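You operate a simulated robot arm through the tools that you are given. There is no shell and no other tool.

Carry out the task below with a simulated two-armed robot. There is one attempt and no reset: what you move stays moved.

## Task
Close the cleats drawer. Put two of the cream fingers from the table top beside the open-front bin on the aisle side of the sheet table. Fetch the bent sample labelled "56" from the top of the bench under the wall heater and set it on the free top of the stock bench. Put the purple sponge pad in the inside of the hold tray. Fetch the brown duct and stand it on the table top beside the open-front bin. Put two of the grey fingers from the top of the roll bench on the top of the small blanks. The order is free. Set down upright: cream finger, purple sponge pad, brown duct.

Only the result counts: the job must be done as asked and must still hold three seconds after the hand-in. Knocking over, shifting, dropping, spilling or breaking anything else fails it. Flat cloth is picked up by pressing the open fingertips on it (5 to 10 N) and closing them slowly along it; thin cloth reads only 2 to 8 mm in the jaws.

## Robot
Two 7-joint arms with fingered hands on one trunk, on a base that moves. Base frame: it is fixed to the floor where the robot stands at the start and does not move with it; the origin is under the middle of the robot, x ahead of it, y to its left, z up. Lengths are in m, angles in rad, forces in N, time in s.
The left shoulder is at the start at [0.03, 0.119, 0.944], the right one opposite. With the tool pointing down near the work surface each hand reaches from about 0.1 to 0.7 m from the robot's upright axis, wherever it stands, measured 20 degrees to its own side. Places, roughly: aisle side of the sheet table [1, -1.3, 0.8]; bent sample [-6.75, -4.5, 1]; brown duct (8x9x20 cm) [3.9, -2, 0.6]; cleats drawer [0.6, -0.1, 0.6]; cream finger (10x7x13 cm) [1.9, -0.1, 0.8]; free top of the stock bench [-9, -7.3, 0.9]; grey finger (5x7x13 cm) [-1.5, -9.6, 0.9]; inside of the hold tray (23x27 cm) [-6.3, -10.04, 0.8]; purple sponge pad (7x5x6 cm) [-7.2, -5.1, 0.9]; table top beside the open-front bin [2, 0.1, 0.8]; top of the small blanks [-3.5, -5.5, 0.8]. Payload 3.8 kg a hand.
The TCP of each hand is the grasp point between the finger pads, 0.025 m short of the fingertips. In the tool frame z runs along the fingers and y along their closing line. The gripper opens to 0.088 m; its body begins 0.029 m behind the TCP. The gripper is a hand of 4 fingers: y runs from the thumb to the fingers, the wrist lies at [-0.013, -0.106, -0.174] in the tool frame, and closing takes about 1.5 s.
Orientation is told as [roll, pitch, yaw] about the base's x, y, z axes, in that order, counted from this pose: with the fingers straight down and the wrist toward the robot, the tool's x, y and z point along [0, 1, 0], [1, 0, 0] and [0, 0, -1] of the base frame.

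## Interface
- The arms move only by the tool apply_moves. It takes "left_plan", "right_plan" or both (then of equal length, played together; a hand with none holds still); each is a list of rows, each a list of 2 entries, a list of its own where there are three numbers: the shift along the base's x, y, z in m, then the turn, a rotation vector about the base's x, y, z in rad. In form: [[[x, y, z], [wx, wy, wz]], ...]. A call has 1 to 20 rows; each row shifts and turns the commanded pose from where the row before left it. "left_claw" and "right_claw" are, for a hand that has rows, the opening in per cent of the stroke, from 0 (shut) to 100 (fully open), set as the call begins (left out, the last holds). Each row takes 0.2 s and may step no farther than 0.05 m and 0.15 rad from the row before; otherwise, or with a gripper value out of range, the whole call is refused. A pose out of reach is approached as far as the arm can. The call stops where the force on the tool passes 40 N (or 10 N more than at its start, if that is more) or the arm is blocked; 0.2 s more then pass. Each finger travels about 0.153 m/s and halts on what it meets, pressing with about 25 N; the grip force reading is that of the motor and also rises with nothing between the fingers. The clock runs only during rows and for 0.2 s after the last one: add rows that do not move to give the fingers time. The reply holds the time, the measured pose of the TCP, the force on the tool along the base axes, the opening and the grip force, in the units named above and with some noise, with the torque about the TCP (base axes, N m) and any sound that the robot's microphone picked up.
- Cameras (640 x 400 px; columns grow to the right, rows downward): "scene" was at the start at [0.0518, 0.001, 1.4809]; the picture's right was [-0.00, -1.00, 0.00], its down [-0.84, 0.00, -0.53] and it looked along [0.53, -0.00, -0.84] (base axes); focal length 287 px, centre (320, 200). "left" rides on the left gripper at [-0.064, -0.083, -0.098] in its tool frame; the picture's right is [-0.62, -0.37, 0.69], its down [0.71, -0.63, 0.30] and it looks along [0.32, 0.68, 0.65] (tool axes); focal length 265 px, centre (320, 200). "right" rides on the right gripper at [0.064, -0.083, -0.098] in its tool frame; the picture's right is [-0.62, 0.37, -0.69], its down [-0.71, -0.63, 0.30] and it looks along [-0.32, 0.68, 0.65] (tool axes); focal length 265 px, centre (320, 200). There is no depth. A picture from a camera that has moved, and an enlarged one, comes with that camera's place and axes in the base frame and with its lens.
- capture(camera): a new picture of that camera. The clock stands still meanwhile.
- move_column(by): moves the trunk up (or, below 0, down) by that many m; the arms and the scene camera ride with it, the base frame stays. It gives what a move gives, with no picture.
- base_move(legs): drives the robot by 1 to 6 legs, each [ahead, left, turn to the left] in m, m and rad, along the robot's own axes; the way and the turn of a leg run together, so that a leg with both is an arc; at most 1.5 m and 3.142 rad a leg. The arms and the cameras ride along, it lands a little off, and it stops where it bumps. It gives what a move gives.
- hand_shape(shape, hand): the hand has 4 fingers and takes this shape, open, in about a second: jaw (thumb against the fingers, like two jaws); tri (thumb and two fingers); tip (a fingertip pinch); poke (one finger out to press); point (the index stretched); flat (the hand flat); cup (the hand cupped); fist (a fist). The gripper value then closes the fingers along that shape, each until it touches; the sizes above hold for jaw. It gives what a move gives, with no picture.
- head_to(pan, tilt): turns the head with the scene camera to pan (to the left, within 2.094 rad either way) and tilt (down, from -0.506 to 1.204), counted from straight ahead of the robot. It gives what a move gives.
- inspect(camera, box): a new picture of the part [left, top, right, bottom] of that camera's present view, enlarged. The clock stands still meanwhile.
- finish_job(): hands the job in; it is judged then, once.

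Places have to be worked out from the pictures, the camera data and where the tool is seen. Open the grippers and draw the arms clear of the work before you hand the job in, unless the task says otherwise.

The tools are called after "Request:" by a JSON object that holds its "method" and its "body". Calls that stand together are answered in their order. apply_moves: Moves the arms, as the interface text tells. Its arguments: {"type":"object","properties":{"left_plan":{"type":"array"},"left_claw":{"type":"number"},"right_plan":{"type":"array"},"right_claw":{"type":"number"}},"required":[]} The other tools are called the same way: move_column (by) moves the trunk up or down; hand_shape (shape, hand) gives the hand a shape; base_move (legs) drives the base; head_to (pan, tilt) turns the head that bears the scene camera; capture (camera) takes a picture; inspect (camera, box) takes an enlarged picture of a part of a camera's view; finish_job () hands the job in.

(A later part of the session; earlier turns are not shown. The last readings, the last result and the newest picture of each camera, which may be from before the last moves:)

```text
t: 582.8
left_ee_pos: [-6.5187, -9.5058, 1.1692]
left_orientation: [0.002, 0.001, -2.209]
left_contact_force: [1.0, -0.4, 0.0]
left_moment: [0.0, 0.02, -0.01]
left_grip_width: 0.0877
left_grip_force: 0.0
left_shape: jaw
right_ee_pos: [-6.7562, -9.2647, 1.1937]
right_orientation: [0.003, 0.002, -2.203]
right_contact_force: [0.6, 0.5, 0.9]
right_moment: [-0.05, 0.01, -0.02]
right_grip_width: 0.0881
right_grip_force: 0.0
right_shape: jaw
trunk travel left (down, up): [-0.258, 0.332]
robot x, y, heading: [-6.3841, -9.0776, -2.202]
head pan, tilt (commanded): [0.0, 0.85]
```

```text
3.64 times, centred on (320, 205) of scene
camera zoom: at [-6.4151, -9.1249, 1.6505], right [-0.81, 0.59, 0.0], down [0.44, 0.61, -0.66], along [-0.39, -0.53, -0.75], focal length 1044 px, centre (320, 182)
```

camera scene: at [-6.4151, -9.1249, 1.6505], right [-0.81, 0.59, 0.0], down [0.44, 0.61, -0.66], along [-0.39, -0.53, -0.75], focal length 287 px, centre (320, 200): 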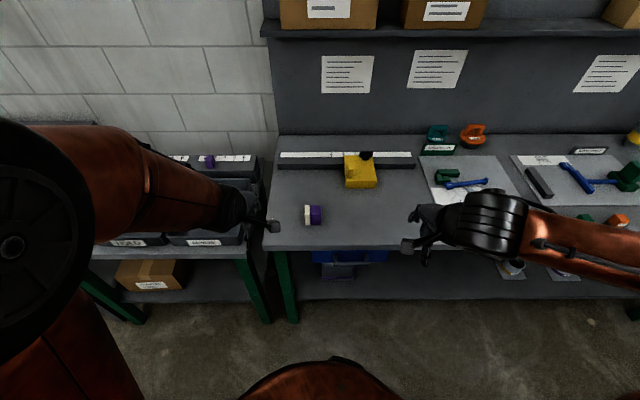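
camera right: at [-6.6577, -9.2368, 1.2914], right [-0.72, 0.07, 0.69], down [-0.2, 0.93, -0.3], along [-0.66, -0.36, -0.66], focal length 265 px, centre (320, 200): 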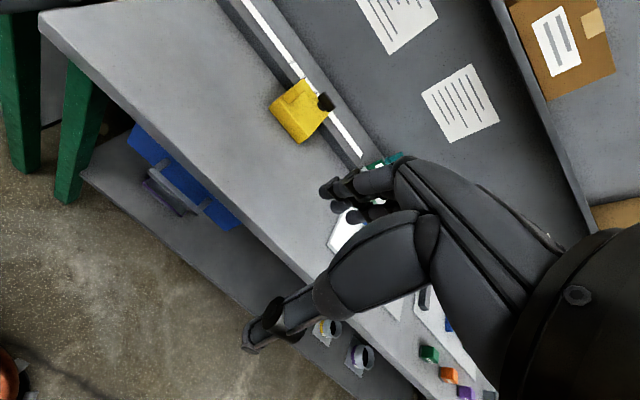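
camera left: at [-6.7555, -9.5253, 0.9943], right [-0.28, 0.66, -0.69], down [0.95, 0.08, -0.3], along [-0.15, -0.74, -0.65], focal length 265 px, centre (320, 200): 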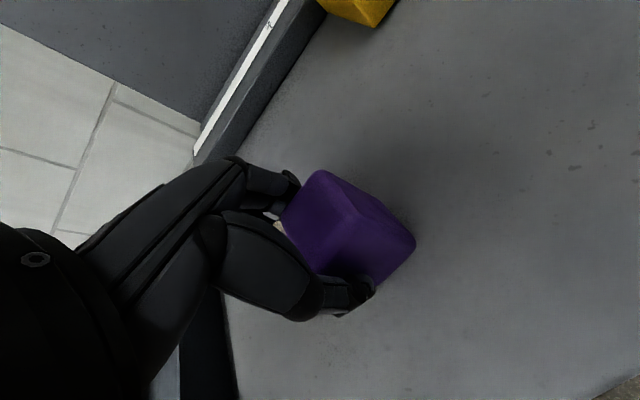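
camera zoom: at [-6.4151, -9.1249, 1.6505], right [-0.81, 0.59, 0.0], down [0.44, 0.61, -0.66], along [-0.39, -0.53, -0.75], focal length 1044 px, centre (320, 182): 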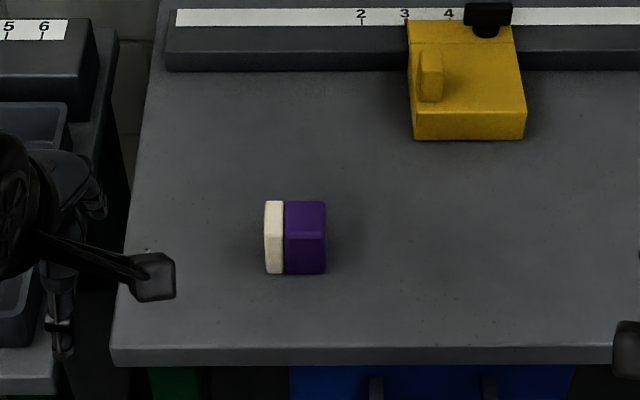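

The pad lies neatly, cream bottom to the left, purple top to the right. I now come closer, lower the trunk a bit, and roll the right hand +90° so its fingers point left, to the right of the pad.

Request:
{"method": "base_move", "body": {"legs": [[0.1, 0, 0]]}}

Request:
{"method": "move_column", "body": {"by": -0.1}}

Request:
{"method": "apply_moves", "body": {"right_claw": 100, "right_plan": [[[-0.0076, -0.0164, -0.005], [-0.084, -0.1155, 0]], [[-0.0076, -0.0164, -0.005], [-0.084, -0.1155, 0]], [[-0.0076, -0.0164, -0.005], [-0.084, -0.1155, 0]], [[-0.0076, -0.0164, -0.005], [-0.084, -0.1155, 0]], [[-0.0076, -0.0164, -0.005], [-0.084, -0.1155, 0]], [[-0.0076, -0.0164, -0.005], [-0.084, -0.1155, 0]], [[-0.0076, -0.0164, -0.005], [-0.084, -0.1155, 0]], [[-0.0076, -0.0164, -0.01], [-0.084, -0.1155, 0]], [[-0.0076, -0.0164, -0.01], [-0.084, -0.1155, 0]], [[-0.0076, -0.0164, -0.015], [-0.084, -0.1155, 0]], [[-0.0076, -0.0164, -0.015], [-0.084, -0.1155, 0]], [[0, 0, 0], [0, 0, 0]]]}}

Request:
{"method": "capture", "body": {"camera": "scene"}}

Request:
{"method": "capture", "body": {"camera": "right"}}

```text
t: 583.9
left_ee_pos: [-6.5802, -9.5891, 1.1679]
left_orientation: [0.001, 0.003, -2.208]
left_contact_force: [0.3, 0.4, -0.2]
left_moment: [-0.01, 0.02, -0.01]
left_grip_width: 0.0878
left_grip_force: 0.1
left_shape: jaw
right_ee_pos: [-6.8182, -9.3474, 1.1932]
right_orientation: [0.002, 0.003, -2.202]
right_contact_force: [1.1, -1.7, 0.1]
right_moment: [0.0, 0.0, -0.01]
right_grip_width: 0.0877
right_grip_force: 0.0
right_shape: jaw
trunk travel left (down, up): [-0.258, 0.332]
robot x, y, heading: [-6.4414, -9.1655, -2.199]
head pan, tilt (commanded): [0.0, 0.85]
```

```text
t: 585.2
left_ee_pos: [-6.5789, -9.5882, 1.068]
left_orientation: [0.002, 0.004, -2.207]
left_contact_force: [-0.4, -0.5, 0.1]
left_moment: [0.02, -0.03, -0.04]
left_grip_width: 0.0876
left_grip_force: 0.0
left_shape: jaw
right_ee_pos: [-6.8179, -9.3456, 1.0941]
right_orientation: [0.001, 0.001, -2.202]
right_contact_force: [-0.1, 0.3, 0.4]
right_moment: [0.0, 0.01, 0.0]
right_grip_width: 0.0875
right_grip_force: 0.1
right_shape: jaw
trunk travel left (down, up): [-0.158, 0.432]
robot x, y, heading: [-6.4442, -9.1624, -2.204]
head pan, tilt (commanded): [0.0, 0.85]
```

```text
t: 587.8
left_ee_pos: [-6.5794, -9.5873, 1.0687]
left_orientation: [0.002, 0.002, -2.208]
left_contact_force: [-0.3, -0.5, 1.0]
left_moment: [0.03, -0.06, -0.01]
left_grip_width: 0.0877
left_grip_force: 0.1
left_shape: jaw
right_ee_pos: [-6.903, -9.5257, 1.0087]
right_orientation: [1.572, 0.002, -2.196]
right_contact_force: [0.3, 0.0, 0.1]
right_moment: [-0.01, 0.0, 0.02]
right_grip_width: 0.0878
right_grip_force: 0.0
right_shape: jaw
trunk travel left (down, up): [-0.158, 0.432]
robot x, y, heading: [-6.4447, -9.1617, -2.2]
head pan, tilt (commanded): [0.0, 0.85]
```

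```text
taken
camera scene: at [-6.4761, -9.2068, 1.5505], right [-0.81, 0.59, 0.0], down [0.44, 0.61, -0.66], along [-0.39, -0.53, -0.75], focal length 287 px, centre (320, 200)
```

scene: 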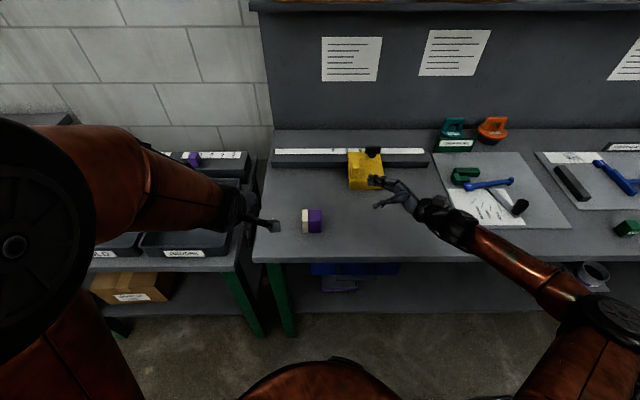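

```text
taken
camera right: at [-6.9333, -9.4025, 1.0708], right [-0.78, 0.11, -0.62], down [0.62, 0.33, -0.71], along [0.13, -0.94, -0.33], focal length 265 px, centre (320, 200)
```

right: 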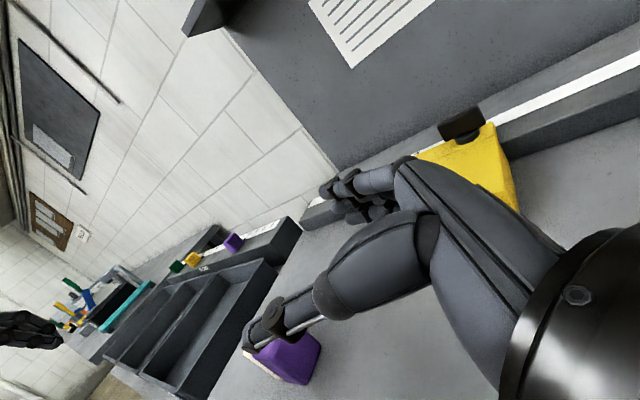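

The hand is rolled and level with fingers pointing left. I lower it to z≈0.9 beside the pad.

Request:
{"method": "apply_moves", "body": {"right_plan": [[[0, 0, -0.03], [0, 0, 0]], [[0, 0, -0.03], [0, 0, 0]], [[0, 0, -0.03], [0, 0, 0]], [[0, 0, -0.02], [0, 0, 0]], [[0, 0, 0], [0, 0, 0]]]}}

Request:
{"method": "inspect", "body": {"camera": "scene", "box": [270, 150, 470, 275]}}

Request:
{"method": "capture", "body": {"camera": "right"}}

```text
t: 589.0
left_ee_pos: [-6.5796, -9.5893, 1.0692]
left_orientation: [0.0, 0.002, -2.207]
left_contact_force: [-0.5, 0.3, 1.3]
left_moment: [0.02, 0.05, 0.01]
left_grip_width: 0.0878
left_grip_force: 0.1
left_shape: jaw
right_ee_pos: [-6.9012, -9.5268, 0.8994]
right_orientation: [1.571, -0.002, -2.197]
right_contact_force: [0.6, -0.1, 0.1]
right_moment: [-0.01, -0.01, 0.0]
right_grip_width: 0.0879
right_grip_force: 0.0
right_shape: jaw
trunk travel left (down, up): [-0.158, 0.432]
robot x, y, heading: [-6.4447, -9.1606, -2.198]
head pan, tilt (commanded): [0.0, 0.85]
```

```text
3.20 times, centred on (370, 212) of scene
camera zoom: at [-6.4757, -9.2071, 1.5506], right [-0.81, 0.59, 0.0], down [0.44, 0.61, -0.66], along [-0.39, -0.53, -0.75], focal length 919 px, centre (160, 160)
```

zoom: 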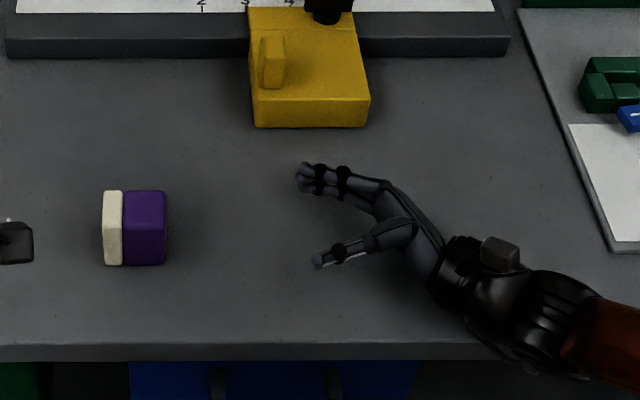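

```text
taken
camera right: at [-6.9326, -9.403, 0.9622], right [-0.78, 0.11, -0.62], down [0.62, 0.33, -0.71], along [0.13, -0.94, -0.32], focal length 265 px, centre (320, 200)
```

right: 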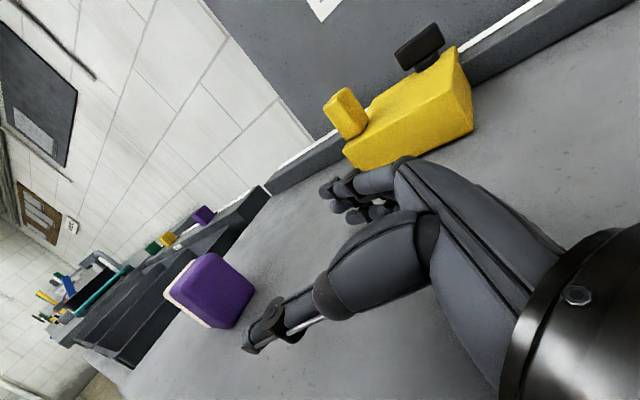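

The hand is lined up with the pad (within ~6 mm). I slide it left along the bench until the pad's purple half is between thumb and fingers.

Request:
{"method": "apply_moves", "body": {"right_plan": [[[0.0243, -0.0176, 0], [0, 0, 0]], [[0.0243, -0.0176, 0], [0, 0, 0]], [[0.0243, -0.0176, 0], [0, 0, 0]], [[0.018, -0.0095, 0], [0, 0, 0]], [[0, 0, 0], [0, 0, 0]]]}}

Request:
{"method": "inspect", "body": {"camera": "scene", "box": [250, 150, 450, 275]}}

Request:
{"method": "capture", "body": {"camera": "right"}}

```text
t: 590.2
left_ee_pos: [-6.5786, -9.5889, 1.0696]
left_orientation: [0.001, 0.004, -2.208]
left_contact_force: [1.3, -0.7, -0.8]
left_moment: [0.04, 0.04, 0.01]
left_grip_width: 0.0878
left_grip_force: 0.0
left_shape: jaw
right_ee_pos: [-6.8105, -9.5621, 0.9186]
right_orientation: [1.571, 0.005, -2.198]
right_contact_force: [0.0, -0.4, 0.1]
right_moment: [-0.02, 0.01, -0.02]
right_grip_width: 0.0875
right_grip_force: 0.0
right_shape: jaw
right hand out of reach, approached as far as the arm can: row 2, 3, 4
trunk travel left (down, up): [-0.158, 0.432]
robot x, y, heading: [-6.4464, -9.1621, -2.202]
head pan, tilt (commanded): [0.0, 0.85]
```

```text
3.20 times, centred on (350, 212) of scene
camera zoom: at [-6.4764, -9.2074, 1.5504], right [-0.81, 0.59, 0.0], down [0.44, 0.61, -0.66], along [-0.39, -0.53, -0.75], focal length 919 px, centre (224, 160)
```

zoom: 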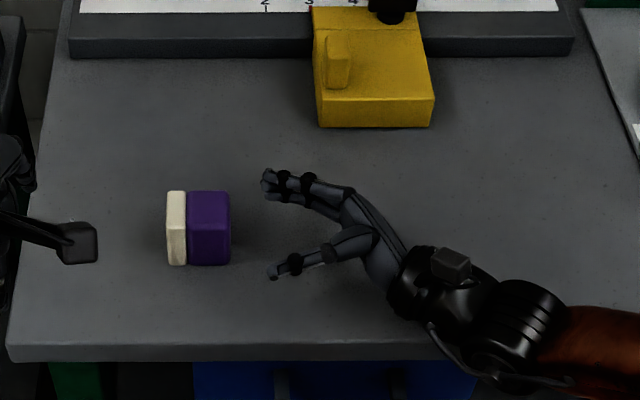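

```text
taken
camera right: at [-6.8422, -9.4395, 0.9816], right [-0.78, 0.11, -0.62], down [0.62, 0.33, -0.71], along [0.13, -0.94, -0.33], focal length 265 px, centre (320, 200)
```

right: 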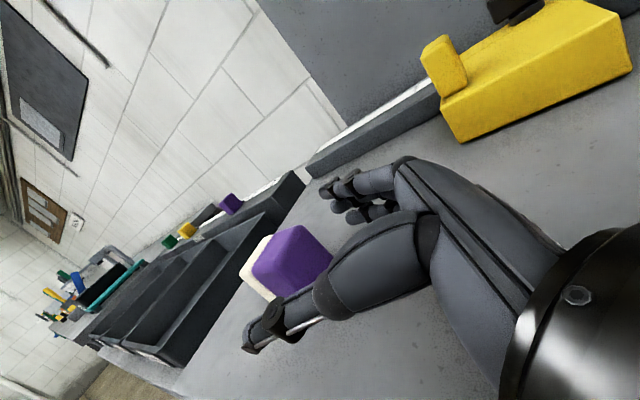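

Reaching left is limited in this roll. I move the hand back right by 8 cm to a comfortable pose and will use the base's sideways motion to slide the hand over the pad instead.

Request:
{"method": "apply_moves", "body": {"right_plan": [[[-0.0259, 0.0097, -0.0072], [0, 0, 0]], [[-0.0259, 0.0097, -0.0072], [0, 0, 0]], [[-0.0259, 0.0097, -0.0072], [0, 0, 0]], [[0, 0, 0], [0, 0, 0]]]}}

Request:
{"method": "base_move", "body": {"legs": [[0, 0.07, 0]]}}

Request:
{"method": "inspect", "body": {"camera": "scene", "box": [270, 150, 470, 275]}}

Request:
{"method": "capture", "body": {"camera": "right"}}

```text
t: 591.2
left_ee_pos: [-6.5781, -9.5882, 1.0681]
left_orientation: [0.0, 0.003, -2.207]
left_contact_force: [0.1, -0.8, 0.6]
left_moment: [-0.01, -0.01, 0.0]
left_grip_width: 0.0877
left_grip_force: 0.1
left_shape: jaw
right_ee_pos: [-6.886, -9.5339, 0.8994]
right_orientation: [1.574, 0.0, -2.194]
right_contact_force: [0.6, 0.0, -0.6]
right_moment: [-0.01, -0.01, 0.0]
right_grip_width: 0.088
right_grip_force: 0.0
right_shape: jaw
trunk travel left (down, up): [-0.158, 0.432]
robot x, y, heading: [-6.4473, -9.1606, -2.201]
head pan, tilt (commanded): [0.0, 0.85]
```

```text
t: 592.3
left_ee_pos: [-6.5188, -9.63, 1.0688]
left_orientation: [0.0, 0.0, -2.209]
left_contact_force: [-0.2, -0.3, 0.8]
left_moment: [0.03, 0.01, -0.04]
left_grip_width: 0.0878
left_grip_force: 0.0
left_shape: jaw
right_ee_pos: [-6.8288, -9.5761, 0.8982]
right_orientation: [1.571, 0.0, -2.196]
right_contact_force: [-0.1, 0.4, 0.2]
right_moment: [0.02, 0.02, 0.0]
right_grip_width: 0.0876
right_grip_force: 0.0
right_shape: jaw
trunk travel left (down, up): [-0.158, 0.432]
robot x, y, heading: [-6.3896, -9.2045, -2.2]
head pan, tilt (commanded): [0.0, 0.85]
```

```text
3.20 times, centred on (370, 212) of scene
camera zoom: at [-6.4145, -9.248, 1.5507], right [-0.81, 0.59, 0.0], down [0.44, 0.61, -0.66], along [-0.39, -0.53, -0.75], focal length 919 px, centre (160, 160)
```

zoom: 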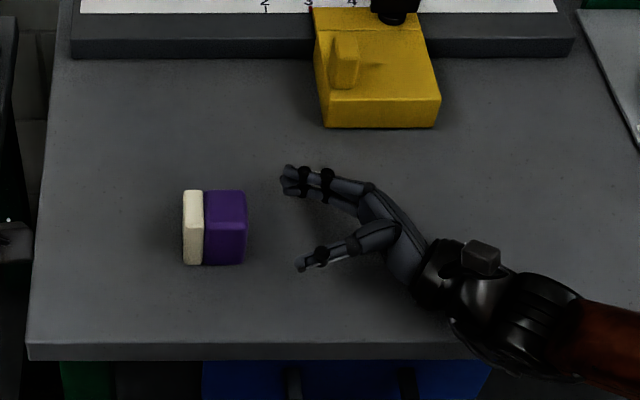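

```text
taken
camera right: at [-6.8603, -9.4515, 0.9622], right [-0.78, 0.11, -0.62], down [0.62, 0.33, -0.71], along [0.13, -0.94, -0.32], focal length 265 px, centre (320, 200)
```

right: 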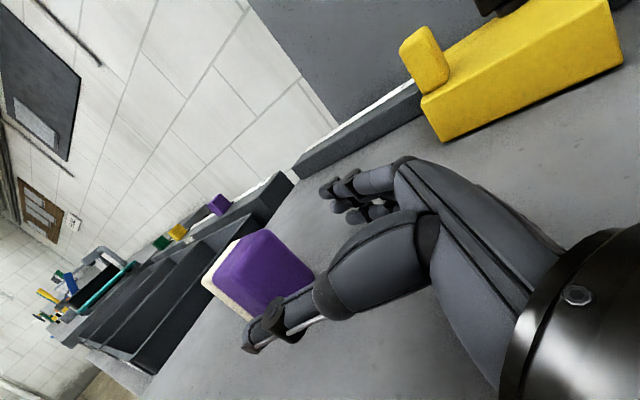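

Well aligned. I slide the base another 7 cm left so the hand straddles the pad's purple part.

Request:
{"method": "base_move", "body": {"legs": [[0, 0.07, 0]]}}

Request:
{"method": "inspect", "body": {"camera": "scene", "box": [270, 150, 470, 275]}}

Request:
{"method": "capture", "body": {"camera": "right"}}

```text
t: 593.3
left_ee_pos: [-6.4613, -9.6728, 1.0703]
left_orientation: [-0.001, 0.003, -2.206]
left_contact_force: [0.3, -0.4, 0.3]
left_moment: [0.02, -0.01, -0.01]
left_grip_width: 0.088
left_grip_force: 0.1
left_shape: jaw
right_ee_pos: [-6.7708, -9.6196, 0.8987]
right_orientation: [1.573, 0.0, -2.192]
right_contact_force: [-0.3, 0.6, -0.5]
right_moment: [0.01, 0.0, 0.01]
right_grip_width: 0.0876
right_grip_force: 0.1
right_shape: jaw
trunk travel left (down, up): [-0.158, 0.432]
robot x, y, heading: [-6.3285, -9.2448, -2.2]
head pan, tilt (commanded): [0.0, 0.85]
```

```text
3.20 times, centred on (370, 212) of scene
camera zoom: at [-6.3576, -9.2915, 1.5506], right [-0.81, 0.59, 0.0], down [0.44, 0.61, -0.66], along [-0.39, -0.53, -0.75], focal length 919 px, centre (160, 160)
```

zoom: 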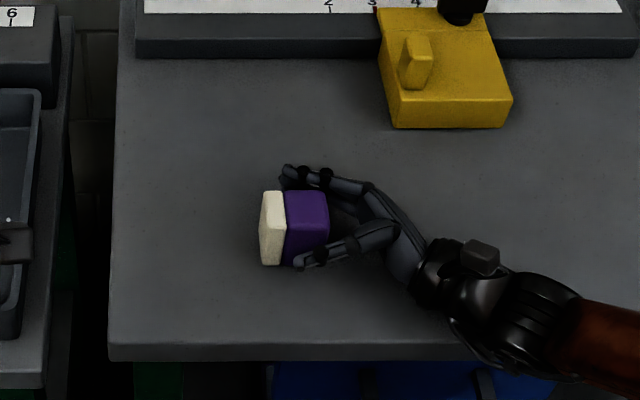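

```text
taken
camera right: at [-6.8025, -9.4954, 0.9623], right [-0.78, 0.1, -0.62], down [0.62, 0.33, -0.71], along [0.13, -0.94, -0.32], focal length 265 px, centre (320, 200)
```

right: 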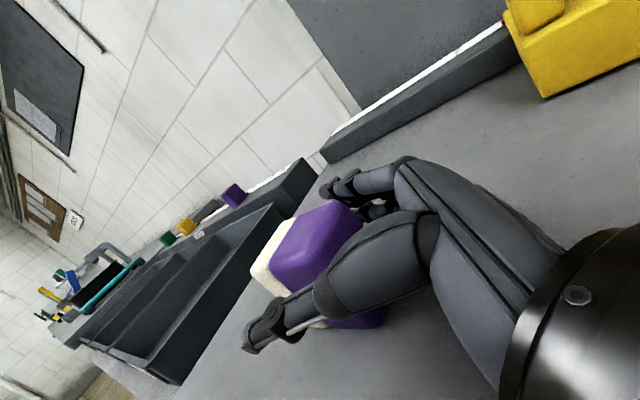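

The purple half is between thumb and fingers. I close the right hand.

Request:
{"method": "apply_moves", "body": {"right_claw": 0, "right_plan": [[[0, 0, 0], [0, 0, 0]], [[0, 0, 0], [0, 0, 0]], [[0, 0, 0], [0, 0, 0]], [[0, 0, 0], [0, 0, 0]], [[0, 0, 0], [0, 0, 0]], [[0, 0, 0], [0, 0, 0]], [[0, 0, 0], [0, 0, 0]], [[0, 0, 0], [0, 0, 0]]]}}

Request:
{"method": "inspect", "body": {"camera": "scene", "box": [270, 150, 470, 275]}}

Request:
{"method": "capture", "body": {"camera": "right"}}

```text
t: 595.1
left_ee_pos: [-6.4616, -9.6714, 1.0684]
left_orientation: [0.0, 0.002, -2.206]
left_contact_force: [0.7, -0.3, -0.2]
left_moment: [-0.03, -0.01, 0.01]
left_grip_width: 0.0876
left_grip_force: 0.2
left_shape: jaw
right_ee_pos: [-6.771, -9.6192, 0.8996]
right_orientation: [1.573, -0.002, -2.193]
right_contact_force: [0.7, -1.3, 3.2]
right_moment: [-0.11, -0.01, 0.0]
right_grip_width: 0.0401
right_grip_force: 24.3
right_shape: jaw
trunk travel left (down, up): [-0.158, 0.432]
robot x, y, heading: [-6.3244, -9.2442, -2.202]
head pan, tilt (commanded): [0.0, 0.85]
```

```text
3.20 times, centred on (370, 212) of scene
camera zoom: at [-6.3593, -9.2909, 1.5506], right [-0.81, 0.59, 0.0], down [0.44, 0.61, -0.66], along [-0.39, -0.53, -0.75], focal length 919 px, centre (160, 160)
```

zoom: 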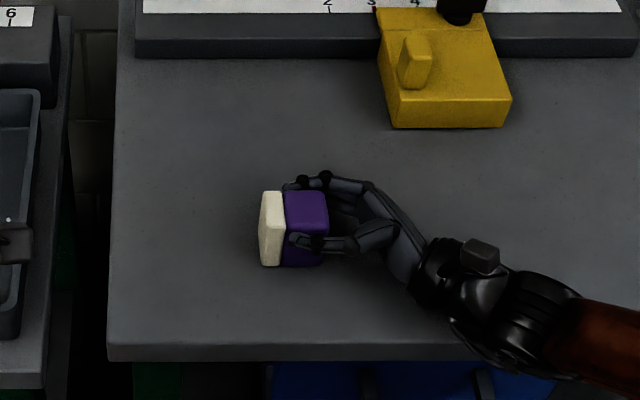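

```text
taken
camera right: at [-6.8036, -9.4954, 0.9624], right [-0.78, 0.1, -0.62], down [0.62, 0.33, -0.71], along [0.13, -0.94, -0.32], focal length 265 px, centre (320, 200)
```

right: 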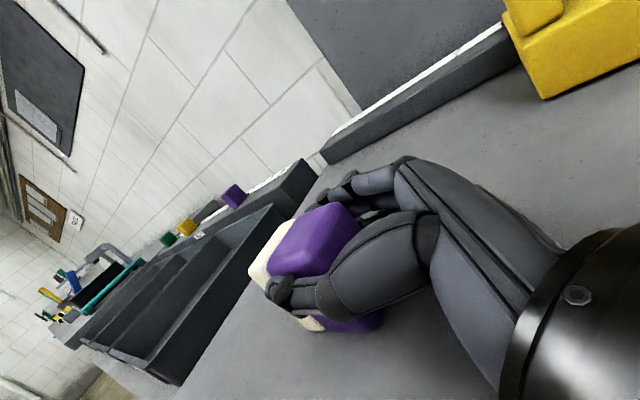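

The pad is gripped. I lift with the trunk, then roll the hand back to fingers-down, which turns the pad upright.

Request:
{"method": "move_column", "body": {"by": 0.17}}

Request:
{"method": "apply_moves", "body": {"right_plan": [[[0.0016, 0.0101, 0.003], [0.084, 0.1155, 0]], [[0.0016, 0.0101, 0.003], [0.084, 0.1155, 0]], [[0.0016, 0.0101, 0.003], [0.084, 0.1155, 0]], [[0.0016, 0.0101, 0.003], [0.084, 0.1155, 0]], [[0.0016, 0.0101, 0.003], [0.084, 0.1155, 0]], [[0.0016, 0.0101, 0.003], [0.084, 0.1155, 0]], [[0.0016, 0.0101, 0.003], [0.084, 0.1155, 0]], [[0.0016, 0.0101, 0.003], [0.084, 0.1155, 0]], [[0.0016, 0.0101, 0.003], [0.084, 0.1155, 0]], [[0.0016, 0.0101, 0.003], [0.084, 0.1155, 0]], [[0.0016, 0.0101, 0.003], [0.084, 0.1155, 0]], [[0, 0, 0], [0, 0, 0]]]}}

Request:
{"method": "capture", "body": {"camera": "right"}}

Request:
{"method": "capture", "body": {"camera": "scene"}}

```text
t: 597.0
left_ee_pos: [-6.4641, -9.6721, 1.2388]
left_orientation: [0.002, 0.003, -2.206]
left_contact_force: [-0.1, -0.6, -0.1]
left_moment: [0.0, -0.01, -0.01]
left_grip_width: 0.0878
left_grip_force: 0.2
left_shape: jaw
right_ee_pos: [-6.7725, -9.6192, 1.0672]
right_orientation: [1.575, 0.002, -2.192]
right_contact_force: [0.1, 0.2, -1.2]
right_moment: [0.0, -0.02, 0.01]
right_grip_width: 0.0398
right_grip_force: 25.7
right_shape: jaw
trunk travel left (down, up): [-0.328, 0.262]
robot x, y, heading: [-6.3285, -9.2464, -2.203]
head pan, tilt (commanded): [0.0, 0.85]
```

```text
t: 599.6
left_ee_pos: [-6.4648, -9.6727, 1.2382]
left_orientation: [0.002, 0.003, -2.206]
left_contact_force: [-0.1, 0.6, -0.1]
left_moment: [0.0, -0.04, 0.01]
left_grip_width: 0.0877
left_grip_force: 0.1
left_shape: jaw
right_ee_pos: [-6.7559, -9.5082, 1.1019]
right_orientation: [0.001, 0.006, -2.198]
right_contact_force: [-0.7, 1.0, -0.6]
right_moment: [0.01, -0.06, 0.0]
right_grip_width: 0.04
right_grip_force: 25.1
right_shape: jaw
trunk travel left (down, up): [-0.328, 0.262]
robot x, y, heading: [-6.3297, -9.2447, -2.196]
head pan, tilt (commanded): [0.0, 0.85]
```

```text
taken
camera right: at [-6.6554, -9.4798, 1.1996], right [-0.72, 0.06, 0.69], down [-0.21, 0.93, -0.3], along [-0.66, -0.36, -0.66], focal length 265 px, centre (320, 200)
```

right: 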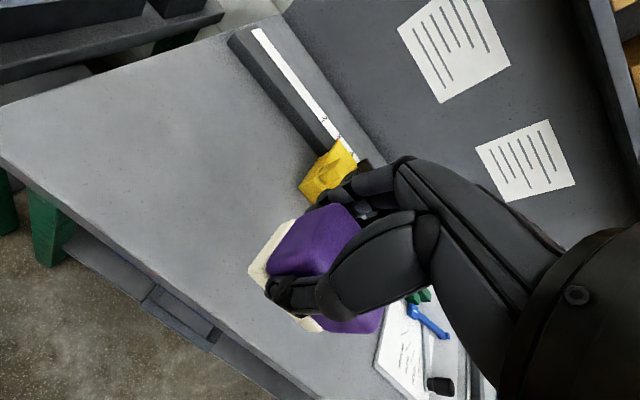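

```text
taken
camera scene: at [-6.362, -9.2912, 1.7204], right [-0.81, 0.59, 0.0], down [0.44, 0.61, -0.66], along [-0.39, -0.53, -0.75], focal length 287 px, centre (320, 200)
```

scene: 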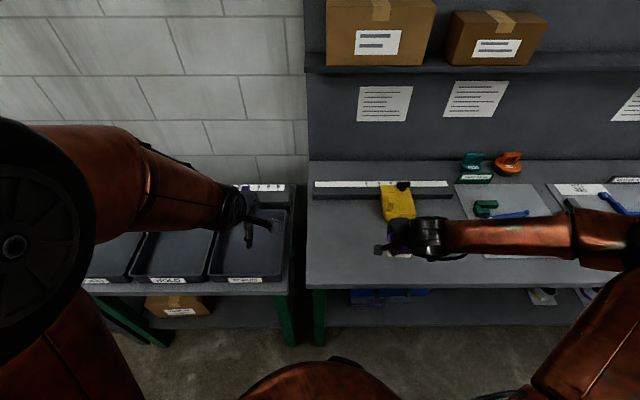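

The pad is now upright in the right hand (cream layer at the bottom). I strafe left to bring it in front of the HOLD tray.

Request:
{"method": "base_move", "body": {"legs": [[0, 0.62, 0]]}}

Request:
{"method": "head_to", "body": {"pan": -0.15, "tilt": 0.9}}

Request:
{"method": "capture", "body": {"camera": "scene"}}

Request:
{"method": "capture", "body": {"camera": "right"}}

```text
t: 603.1
left_ee_pos: [-5.961, -10.0383, 1.2392]
left_orientation: [0.0, 0.004, -2.203]
left_contact_force: [-0.2, 0.3, -0.4]
left_moment: [-0.01, 0.0, 0.02]
left_grip_width: 0.0876
left_grip_force: 0.0
left_shape: jaw
right_ee_pos: [-6.2529, -9.8741, 1.1014]
right_orientation: [0.004, 0.006, -2.197]
right_contact_force: [-0.4, -0.3, -1.1]
right_moment: [0.02, 0.04, -0.03]
right_grip_width: 0.0398
right_grip_force: 25.5
right_shape: jaw
trunk travel left (down, up): [-0.328, 0.262]
robot x, y, heading: [-5.8288, -9.6117, -2.2]
head pan, tilt (commanded): [0.0, 0.85]
```

```text
t: 603.8
left_ee_pos: [-5.9612, -10.038, 1.2394]
left_orientation: [0.0, 0.003, -2.202]
left_contact_force: [-1.0, -0.5, -0.1]
left_moment: [0.02, -0.01, 0.02]
left_grip_width: 0.0877
left_grip_force: 0.0
left_shape: jaw
right_ee_pos: [-6.2508, -9.8743, 1.1013]
right_orientation: [0.004, 0.008, -2.198]
right_contact_force: [-0.4, -0.5, -0.2]
right_moment: [-0.02, -0.03, 0.0]
right_grip_width: 0.0399
right_grip_force: 25.3
right_shape: jaw
trunk travel left (down, up): [-0.328, 0.262]
robot x, y, heading: [-5.8255, -9.611, -2.203]
head pan, tilt (commanded): [-0.15, 0.901]
```

```text
taken
camera scene: at [-5.8666, -9.6476, 1.7166], right [-0.71, 0.7, 0.0], down [0.55, 0.56, -0.62], along [-0.44, -0.44, -0.78], focal length 287 px, centre (320, 200)
```

scene: 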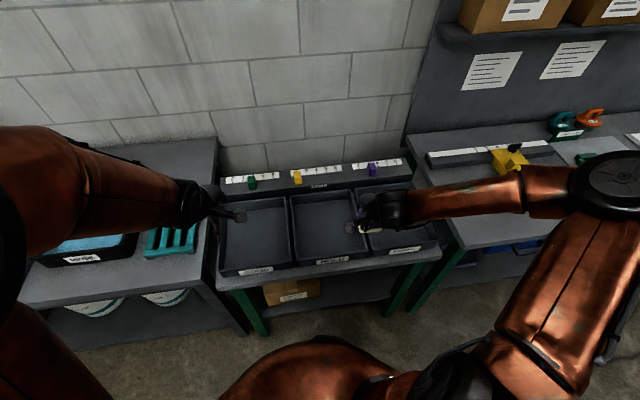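

```text
taken
camera right: at [-6.1529, -9.8464, 1.1996], right [-0.72, 0.06, 0.69], down [-0.21, 0.93, -0.3], along [-0.66, -0.36, -0.66], focal length 265 px, centre (320, 200)
```

right: 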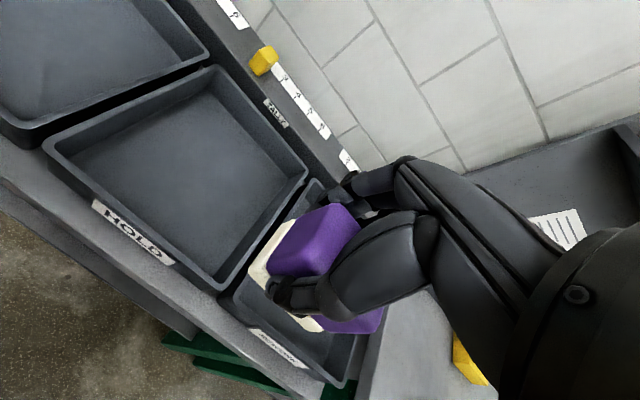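

The HOLD tray's centre is at about (n 0.81, u -11.82). I move the pad over it and check from both cameras.

Request:
{"method": "apply_moves", "body": {"right_plan": [[[-0.0114, -0.0415, 0], [0, 0, 0]], [[-0.0114, -0.0415, 0], [0, 0, 0]], [[-0.0114, -0.0415, 0], [0, 0, 0]], [[-0.0114, -0.0415, 0], [0, 0, 0]], [[0, 0, -0.04], [0, 0, 0]], [[0, 0, -0.03], [0, 0, 0]], [[0, 0, 0], [0, 0, 0]]]}}

Request:
{"method": "capture", "body": {"camera": "right"}}

Request:
{"method": "inspect", "body": {"camera": "scene", "box": [220, 150, 460, 300]}}

```text
t: 605.4
left_ee_pos: [-5.9617, -10.0397, 1.2384]
left_orientation: [0.003, 0.005, -2.202]
left_contact_force: [0.7, -0.3, 0.1]
left_moment: [0.03, 0.02, 0.05]
left_grip_width: 0.0879
left_grip_force: 0.0
left_shape: jaw
right_ee_pos: [-6.3013, -9.9708, 1.0324]
right_orientation: [0.005, 0.004, -2.198]
right_contact_force: [-0.1, -0.6, 0.5]
right_moment: [-0.06, 0.01, 0.01]
right_grip_width: 0.0396
right_grip_force: 24.4
right_shape: jaw
right hand out of reach, approached as far as the arm can: row 3, 4, 6
trunk travel left (down, up): [-0.328, 0.262]
robot x, y, heading: [-5.8308, -9.6093, -2.201]
head pan, tilt (commanded): [-0.15, 0.901]
```

```text
taken
camera right: at [-6.2017, -9.9441, 1.1297], right [-0.72, 0.06, 0.69], down [-0.21, 0.93, -0.3], along [-0.66, -0.36, -0.66], focal length 265 px, centre (320, 200)
```

right: 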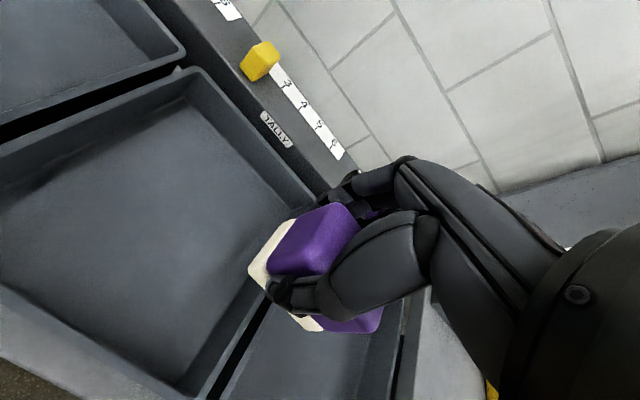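

```text
2.67 times, centred on (340, 225) of scene
camera zoom: at [-5.8667, -9.6476, 1.7165], right [-0.71, 0.7, 0.0], down [0.55, 0.56, -0.62], along [-0.44, -0.44, -0.78], focal length 766 px, centre (267, 133)
```

zoom: 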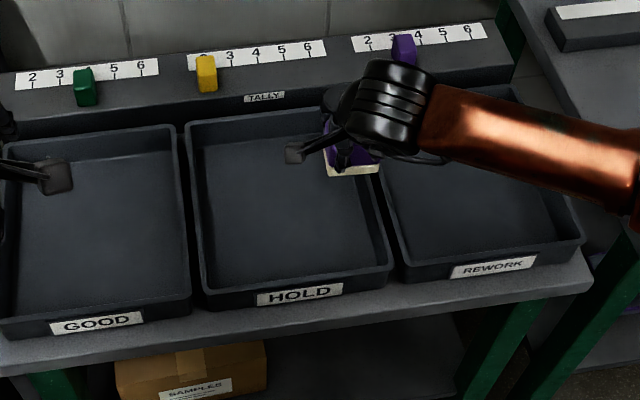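

The arm is near its limit here, so I use the base: 4 cm left and 6 cm forward puts the pad over the HOLD tray's centre.

Request:
{"method": "base_move", "body": {"legs": [[0.06, 0.045, 0]]}}

Request:
{"method": "capture", "body": {"camera": "right"}}

Request:
{"method": "inspect", "body": {"camera": "scene", "box": [220, 150, 460, 300]}}

```text
t: 606.4
left_ee_pos: [-5.9596, -10.1153, 1.2372]
left_orientation: [0.0, 0.005, -2.206]
left_contact_force: [-0.5, -0.3, -0.4]
left_moment: [0.02, 0.0, -0.03]
left_grip_width: 0.0875
left_grip_force: 0.0
left_shape: jaw
right_ee_pos: [-6.2999, -10.0492, 1.0313]
right_orientation: [0.003, 0.008, -2.197]
right_contact_force: [-0.3, 0.2, -0.5]
right_moment: [0.02, -0.03, -0.01]
right_grip_width: 0.0399
right_grip_force: 24.7
right_shape: jaw
trunk travel left (down, up): [-0.328, 0.262]
robot x, y, heading: [-5.8256, -9.6874, -2.198]
head pan, tilt (commanded): [-0.15, 0.901]
```

```text
taken
camera right: at [-6.2008, -10.0206, 1.1295], right [-0.72, 0.06, 0.69], down [-0.21, 0.93, -0.3], along [-0.66, -0.36, -0.66], focal length 265 px, centre (320, 200)
```

right: 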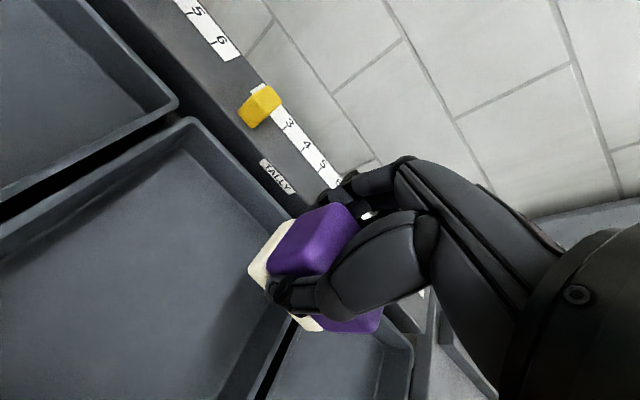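

```text
2.67 times, centred on (340, 225) of scene
camera zoom: at [-5.8658, -9.725, 1.7165], right [-0.71, 0.7, 0.0], down [0.55, 0.56, -0.62], along [-0.44, -0.44, -0.78], focal length 766 px, centre (267, 133)
```

zoom: 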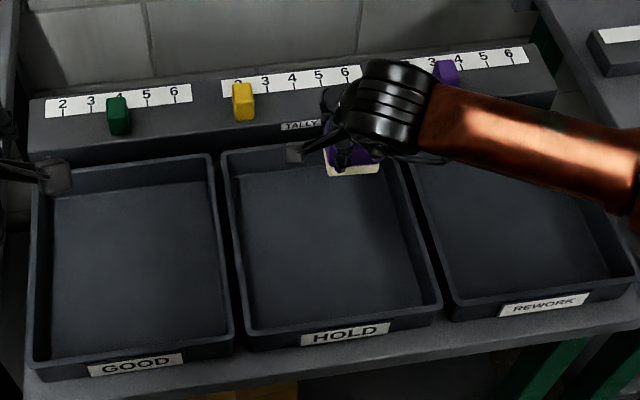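

The pad is right above the HOLD tray's middle. I lower it with the trunk.

Request:
{"method": "move_column", "body": {"by": -0.12}}

Request:
{"method": "capture", "body": {"camera": "right"}}

Request:
{"method": "inspect", "body": {"camera": "scene", "box": [220, 130, 460, 280]}}

```text
t: 607.9
left_ee_pos: [-5.9608, -10.1133, 1.1188]
left_orientation: [0.003, 0.005, -2.206]
left_contact_force: [0.3, -0.6, 0.2]
left_moment: [0.02, -0.01, -0.01]
left_grip_width: 0.0878
left_grip_force: 0.1
left_shape: jaw
right_ee_pos: [-6.3001, -10.0468, 0.9125]
right_orientation: [0.006, 0.005, -2.198]
right_contact_force: [-0.4, 0.9, -0.9]
right_moment: [-0.01, 0.01, 0.02]
right_grip_width: 0.0394
right_grip_force: 25.1
right_shape: jaw
trunk travel left (down, up): [-0.208, 0.382]
robot x, y, heading: [-5.8233, -9.6818, -2.19]
head pan, tilt (commanded): [-0.15, 0.901]
```

```text
taken
camera right: at [-6.2007, -10.019, 1.0103], right [-0.72, 0.06, 0.69], down [-0.21, 0.93, -0.3], along [-0.66, -0.36, -0.66], focal length 265 px, centre (320, 200)
```

right: 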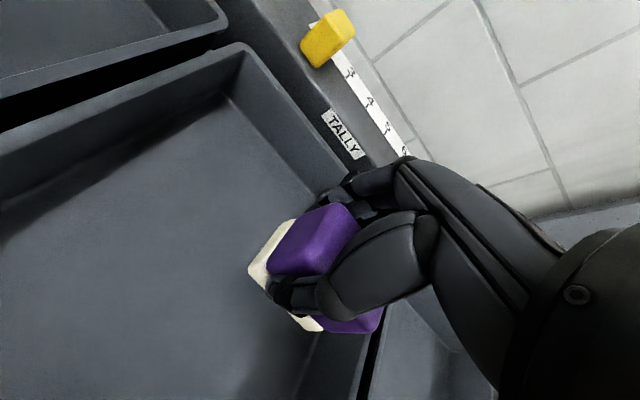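

```text
2.67 times, centred on (340, 205) of scene
camera zoom: at [-5.8656, -9.7225, 1.5967], right [-0.71, 0.7, 0.0], down [0.55, 0.56, -0.62], along [-0.44, -0.44, -0.78], focal length 766 px, centre (267, 187)
```

zoom: 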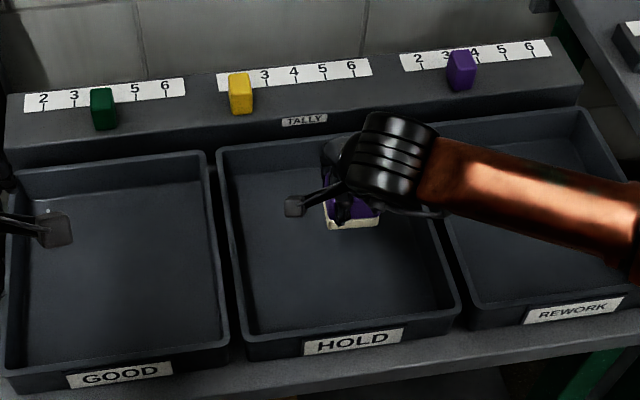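

Request:
{"method": "move_column", "body": {"by": -0.03}}

Request:
{"method": "capture", "body": {"camera": "right"}}

Request:
{"method": "move_column", "body": {"by": -0.012}}

```text
t: 608.7
left_ee_pos: [-5.9591, -10.113, 1.0882]
left_orientation: [0.002, 0.004, -2.205]
left_contact_force: [0.5, -0.1, 0.8]
left_moment: [0.01, 0.02, -0.01]
left_grip_width: 0.0876
left_grip_force: 0.0
left_shape: jaw
right_ee_pos: [-6.3004, -10.047, 0.8828]
right_orientation: [0.007, 0.006, -2.197]
right_contact_force: [0.1, 0.7, 0.2]
right_moment: [-0.01, 0.03, -0.01]
right_grip_width: 0.0397
right_grip_force: 25.1
right_shape: jaw
trunk travel left (down, up): [-0.178, 0.412]
robot x, y, heading: [-5.8259, -9.6833, -2.201]
head pan, tilt (commanded): [-0.15, 0.901]
```

```text
taken
camera right: at [-6.2006, -10.0188, 0.9802], right [-0.72, 0.06, 0.69], down [-0.21, 0.93, -0.3], along [-0.66, -0.36, -0.66], focal length 265 px, centre (320, 200)
```

right: 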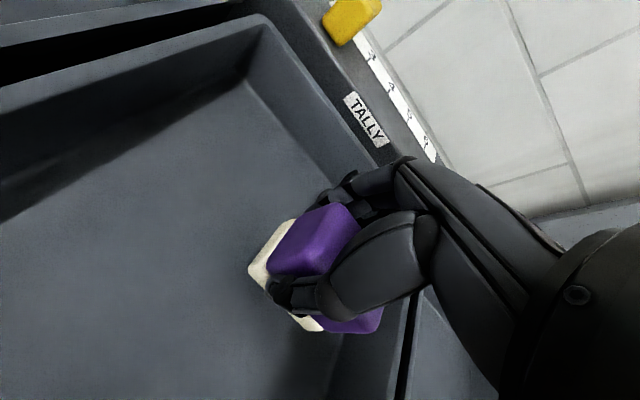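

```text
t: 609.3
left_ee_pos: [-5.9603, -10.1121, 1.0759]
left_orientation: [0.002, 0.003, -2.205]
left_contact_force: [-0.2, 0.3, 0.9]
left_moment: [0.01, -0.02, -0.02]
left_grip_width: 0.0878
left_grip_force: 0.0
left_shape: jaw
right_ee_pos: [-6.3005, -10.0476, 0.8698]
right_orientation: [0.006, 0.004, -2.195]
right_contact_force: [0.2, -0.2, -0.4]
right_moment: [-0.04, -0.02, 0.0]
right_grip_width: 0.0398
right_grip_force: 24.6
right_shape: jaw
trunk travel left (down, up): [-0.166, 0.424]
robot x, y, heading: [-5.831, -9.6864, -2.201]
head pan, tilt (commanded): [-0.15, 0.901]
```

Request:
{"method": "move_column", "body": {"by": -0.008}}

Request:
{"method": "move_column", "body": {"by": -0.005}}

Request:
{"method": "move_column", "body": {"by": -0.004}}

```text
t: 609.8
left_ee_pos: [-5.9599, -10.1141, 1.0684]
left_orientation: [0.002, 0.004, -2.205]
left_contact_force: [0.5, -1.3, 0.3]
left_moment: [-0.01, 0.03, 0.02]
left_grip_width: 0.0878
left_grip_force: 0.0
left_shape: jaw
right_ee_pos: [-6.3007, -10.0471, 0.8612]
right_orientation: [0.005, 0.007, -2.198]
right_contact_force: [-0.2, -0.4, -0.4]
right_moment: [-0.01, -0.02, -0.01]
right_grip_width: 0.0396
right_grip_force: 25.0
right_shape: jaw
trunk travel left (down, up): [-0.158, 0.432]
robot x, y, heading: [-5.8249, -9.686, -2.2]
head pan, tilt (commanded): [-0.15, 0.901]
```

```text
t: 610.4
left_ee_pos: [-5.9606, -10.1127, 1.0651]
left_orientation: [0.003, 0.002, -2.204]
left_contact_force: [0.7, -0.9, -0.6]
left_moment: [0.01, 0.0, 0.01]
left_grip_width: 0.0874
left_grip_force: 0.1
left_shape: jaw
right_ee_pos: [-6.3, -10.0473, 0.8571]
right_orientation: [0.005, 0.005, -2.198]
right_contact_force: [0.0, 0.3, 0.3]
right_moment: [-0.03, -0.01, 0.02]
right_grip_width: 0.0396
right_grip_force: 25.2
right_shape: jaw
trunk travel left (down, up): [-0.153, 0.437]
robot x, y, heading: [-5.8273, -9.6848, -2.198]
head pan, tilt (commanded): [-0.15, 0.901]
```

```text
t: 610.9
left_ee_pos: [-5.9604, -10.1129, 1.0592]
left_orientation: [0.002, 0.003, -2.205]
left_contact_force: [-0.9, 0.2, 0.5]
left_moment: [0.0, 0.0, 0.04]
left_grip_width: 0.0878
left_grip_force: 0.1
left_shape: jaw
right_ee_pos: [-6.3001, -10.0473, 0.852]
right_orientation: [0.006, 0.005, -2.197]
right_contact_force: [-0.1, 0.9, -1.3]
right_moment: [-0.03, -0.01, 0.0]
right_grip_width: 0.0395
right_grip_force: 25.3
right_shape: jaw
trunk travel left (down, up): [-0.149, 0.441]
robot x, y, heading: [-5.8268, -9.6834, -2.196]
head pan, tilt (commanded): [-0.15, 0.901]
```

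Request:
{"method": "move_column", "body": {"by": -0.005}}

Request:
{"method": "move_column", "body": {"by": -0.005}}

Request:
{"method": "capture", "body": {"camera": "right"}}

```text
t: 611.4
left_ee_pos: [-5.9597, -10.1121, 1.0551]
left_orientation: [0.002, 0.001, -2.203]
left_contact_force: [0.9, -0.1, 0.2]
left_moment: [-0.03, -0.01, 0.02]
left_grip_width: 0.0876
left_grip_force: 0.0
left_shape: jaw
right_ee_pos: [-6.3014, -10.0468, 0.8506]
right_orientation: [0.005, 0.001, -2.197]
right_contact_force: [-1.2, 1.2, 16.4]
right_moment: [0.06, 0.03, -0.02]
right_grip_width: 0.0397
right_grip_force: 24.7
right_shape: jaw
trunk travel left (down, up): [-0.144, 0.446]
robot x, y, heading: [-5.8304, -9.6846, -2.204]
head pan, tilt (commanded): [-0.15, 0.901]
```

```text
t: 612.0
left_ee_pos: [-5.9588, -10.1108, 1.0506]
left_orientation: [0.0, 0.0, -2.204]
left_contact_force: [-0.1, 0.5, 0.0]
left_moment: [-0.02, 0.01, 0.0]
left_grip_width: 0.0876
left_grip_force: 0.1
left_shape: jaw
right_ee_pos: [-6.2999, -10.0481, 0.849]
right_orientation: [0.006, -0.006, -2.199]
right_contact_force: [-2.4, 1.7, 37.9]
right_moment: [0.03, 0.1, 0.0]
right_grip_width: 0.0416
right_grip_force: 25.5
right_shape: jaw
trunk travel left (down, up): [-0.139, 0.451]
robot x, y, heading: [-5.8235, -9.687, -2.202]
head pan, tilt (commanded): [-0.15, 0.901]
```

```text
taken
camera right: at [-6.1997, -10.0184, 0.946], right [-0.72, 0.07, 0.69], down [-0.21, 0.93, -0.31], along [-0.66, -0.37, -0.65], focal length 265 px, centre (320, 200)
```

right: 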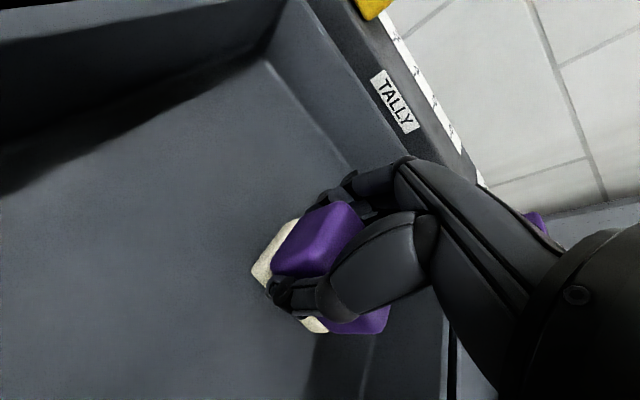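

The pad stands on the tray floor (pressed a bit hard). I ease up 7 mm, then open the hand and lift away with the trunk.

Request:
{"method": "move_column", "body": {"by": 0.007}}

Request:
{"method": "apply_moves", "body": {"right_claw": 100, "right_plan": [[[0, 0, 0], [0, 0, 0]], [[0, 0, 0], [0, 0, 0]], [[0, 0, 0], [0, 0, 0]], [[0, 0, 0], [0, 0, 0]], [[0, 0, 0], [0, 0, 0]]]}}

Request:
{"method": "capture", "body": {"camera": "right"}}

Request:
{"method": "move_column", "body": {"by": 0.16}}

Request:
{"method": "capture", "body": {"camera": "right"}}

Request:
{"method": "inspect", "body": {"camera": "scene", "box": [220, 130, 460, 300]}}

```text
t: 612.5
left_ee_pos: [-5.9588, -10.1132, 1.0573]
left_orientation: [0.001, 0.001, -2.204]
left_contact_force: [-0.2, 0.1, -1.0]
left_moment: [-0.02, 0.0, 0.01]
left_grip_width: 0.0877
left_grip_force: 0.1
left_shape: jaw
right_ee_pos: [-6.3006, -10.0467, 0.8503]
right_orientation: [0.005, 0.006, -2.198]
right_contact_force: [-3.9, -3.9, 15.7]
right_moment: [-0.13, 0.19, 0.03]
right_grip_width: 0.041
right_grip_force: 25.2
right_shape: jaw
trunk travel left (down, up): [-0.146, 0.444]
robot x, y, heading: [-5.826, -9.6881, -2.197]
head pan, tilt (commanded): [-0.15, 0.901]
```

```text
t: 613.7
left_ee_pos: [-5.9598, -10.1133, 1.0559]
left_orientation: [0.002, 0.003, -2.203]
left_contact_force: [-0.6, -0.1, 0.2]
left_moment: [0.0, 0.01, 0.01]
left_grip_width: 0.088
left_grip_force: 0.2
left_shape: jaw
right_ee_pos: [-6.301, -10.047, 0.8497]
right_orientation: [0.005, 0.005, -2.196]
right_contact_force: [0.0, 0.0, -0.2]
right_moment: [0.01, -0.02, -0.03]
right_grip_width: 0.0874
right_grip_force: 0.0
right_shape: jaw
trunk travel left (down, up): [-0.146, 0.444]
robot x, y, heading: [-5.8263, -9.686, -2.199]
head pan, tilt (commanded): [-0.15, 0.901]
```

```text
taken
camera right: at [-6.2007, -10.0189, 0.9481], right [-0.72, 0.06, 0.69], down [-0.21, 0.93, -0.3], along [-0.66, -0.36, -0.66], focal length 265 px, centre (320, 200)
```

right: 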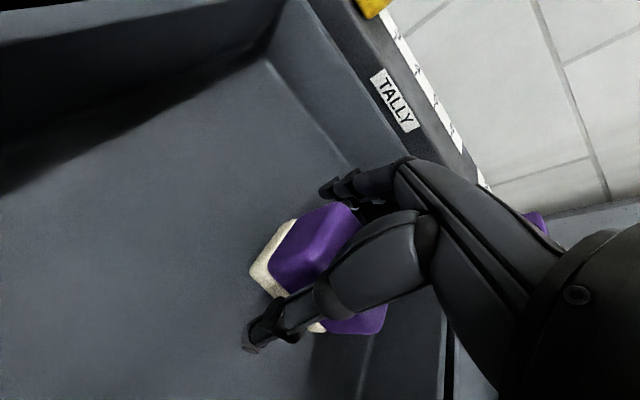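

```text
t: 615.6
left_ee_pos: [-5.9605, -10.1131, 1.217]
left_orientation: [0.002, 0.004, -2.203]
left_contact_force: [0.0, 0.0, -0.9]
left_moment: [0.01, -0.01, 0.02]
left_grip_width: 0.0877
left_grip_force: 0.0
left_shape: jaw
right_ee_pos: [-6.3006, -10.048, 1.0091]
right_orientation: [0.003, 0.003, -2.197]
right_contact_force: [-0.1, 0.5, -0.7]
right_moment: [0.01, 0.02, -0.01]
right_grip_width: 0.0875
right_grip_force: 0.1
right_shape: jaw
trunk travel left (down, up): [-0.306, 0.284]
robot x, y, heading: [-5.8275, -9.6858, -2.204]
head pan, tilt (commanded): [-0.15, 0.901]
```

```text
taken
camera right: at [-6.2008, -10.0189, 1.1079], right [-0.72, 0.06, 0.69], down [-0.21, 0.93, -0.3], along [-0.66, -0.36, -0.66], focal length 265 px, centre (320, 200)
```

right: 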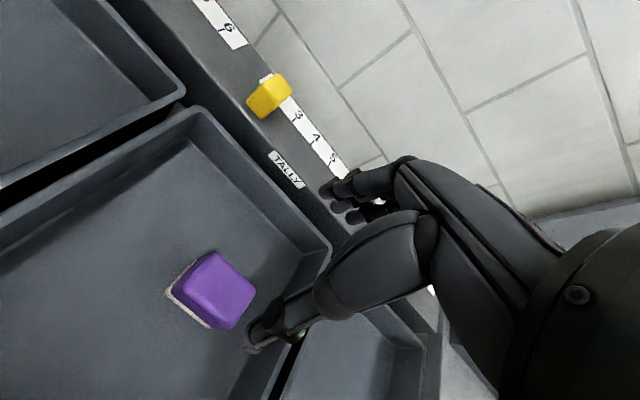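

```text
2.35 times, centred on (340, 215) of scene
camera zoom: at [-5.8658, -9.7225, 1.6944], right [-0.71, 0.7, 0.0], down [0.55, 0.56, -0.62], along [-0.44, -0.44, -0.78], focal length 676 px, centre (273, 165)
```

zoom: 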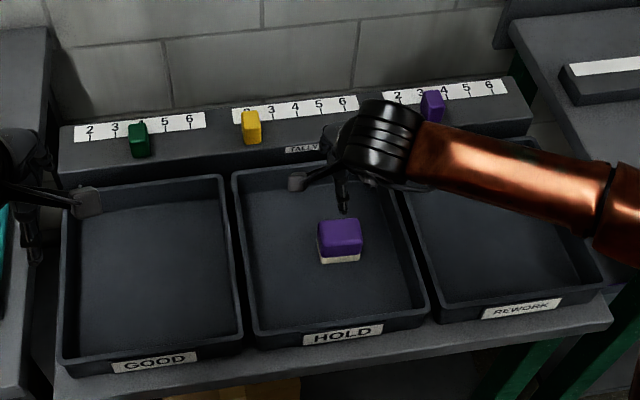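

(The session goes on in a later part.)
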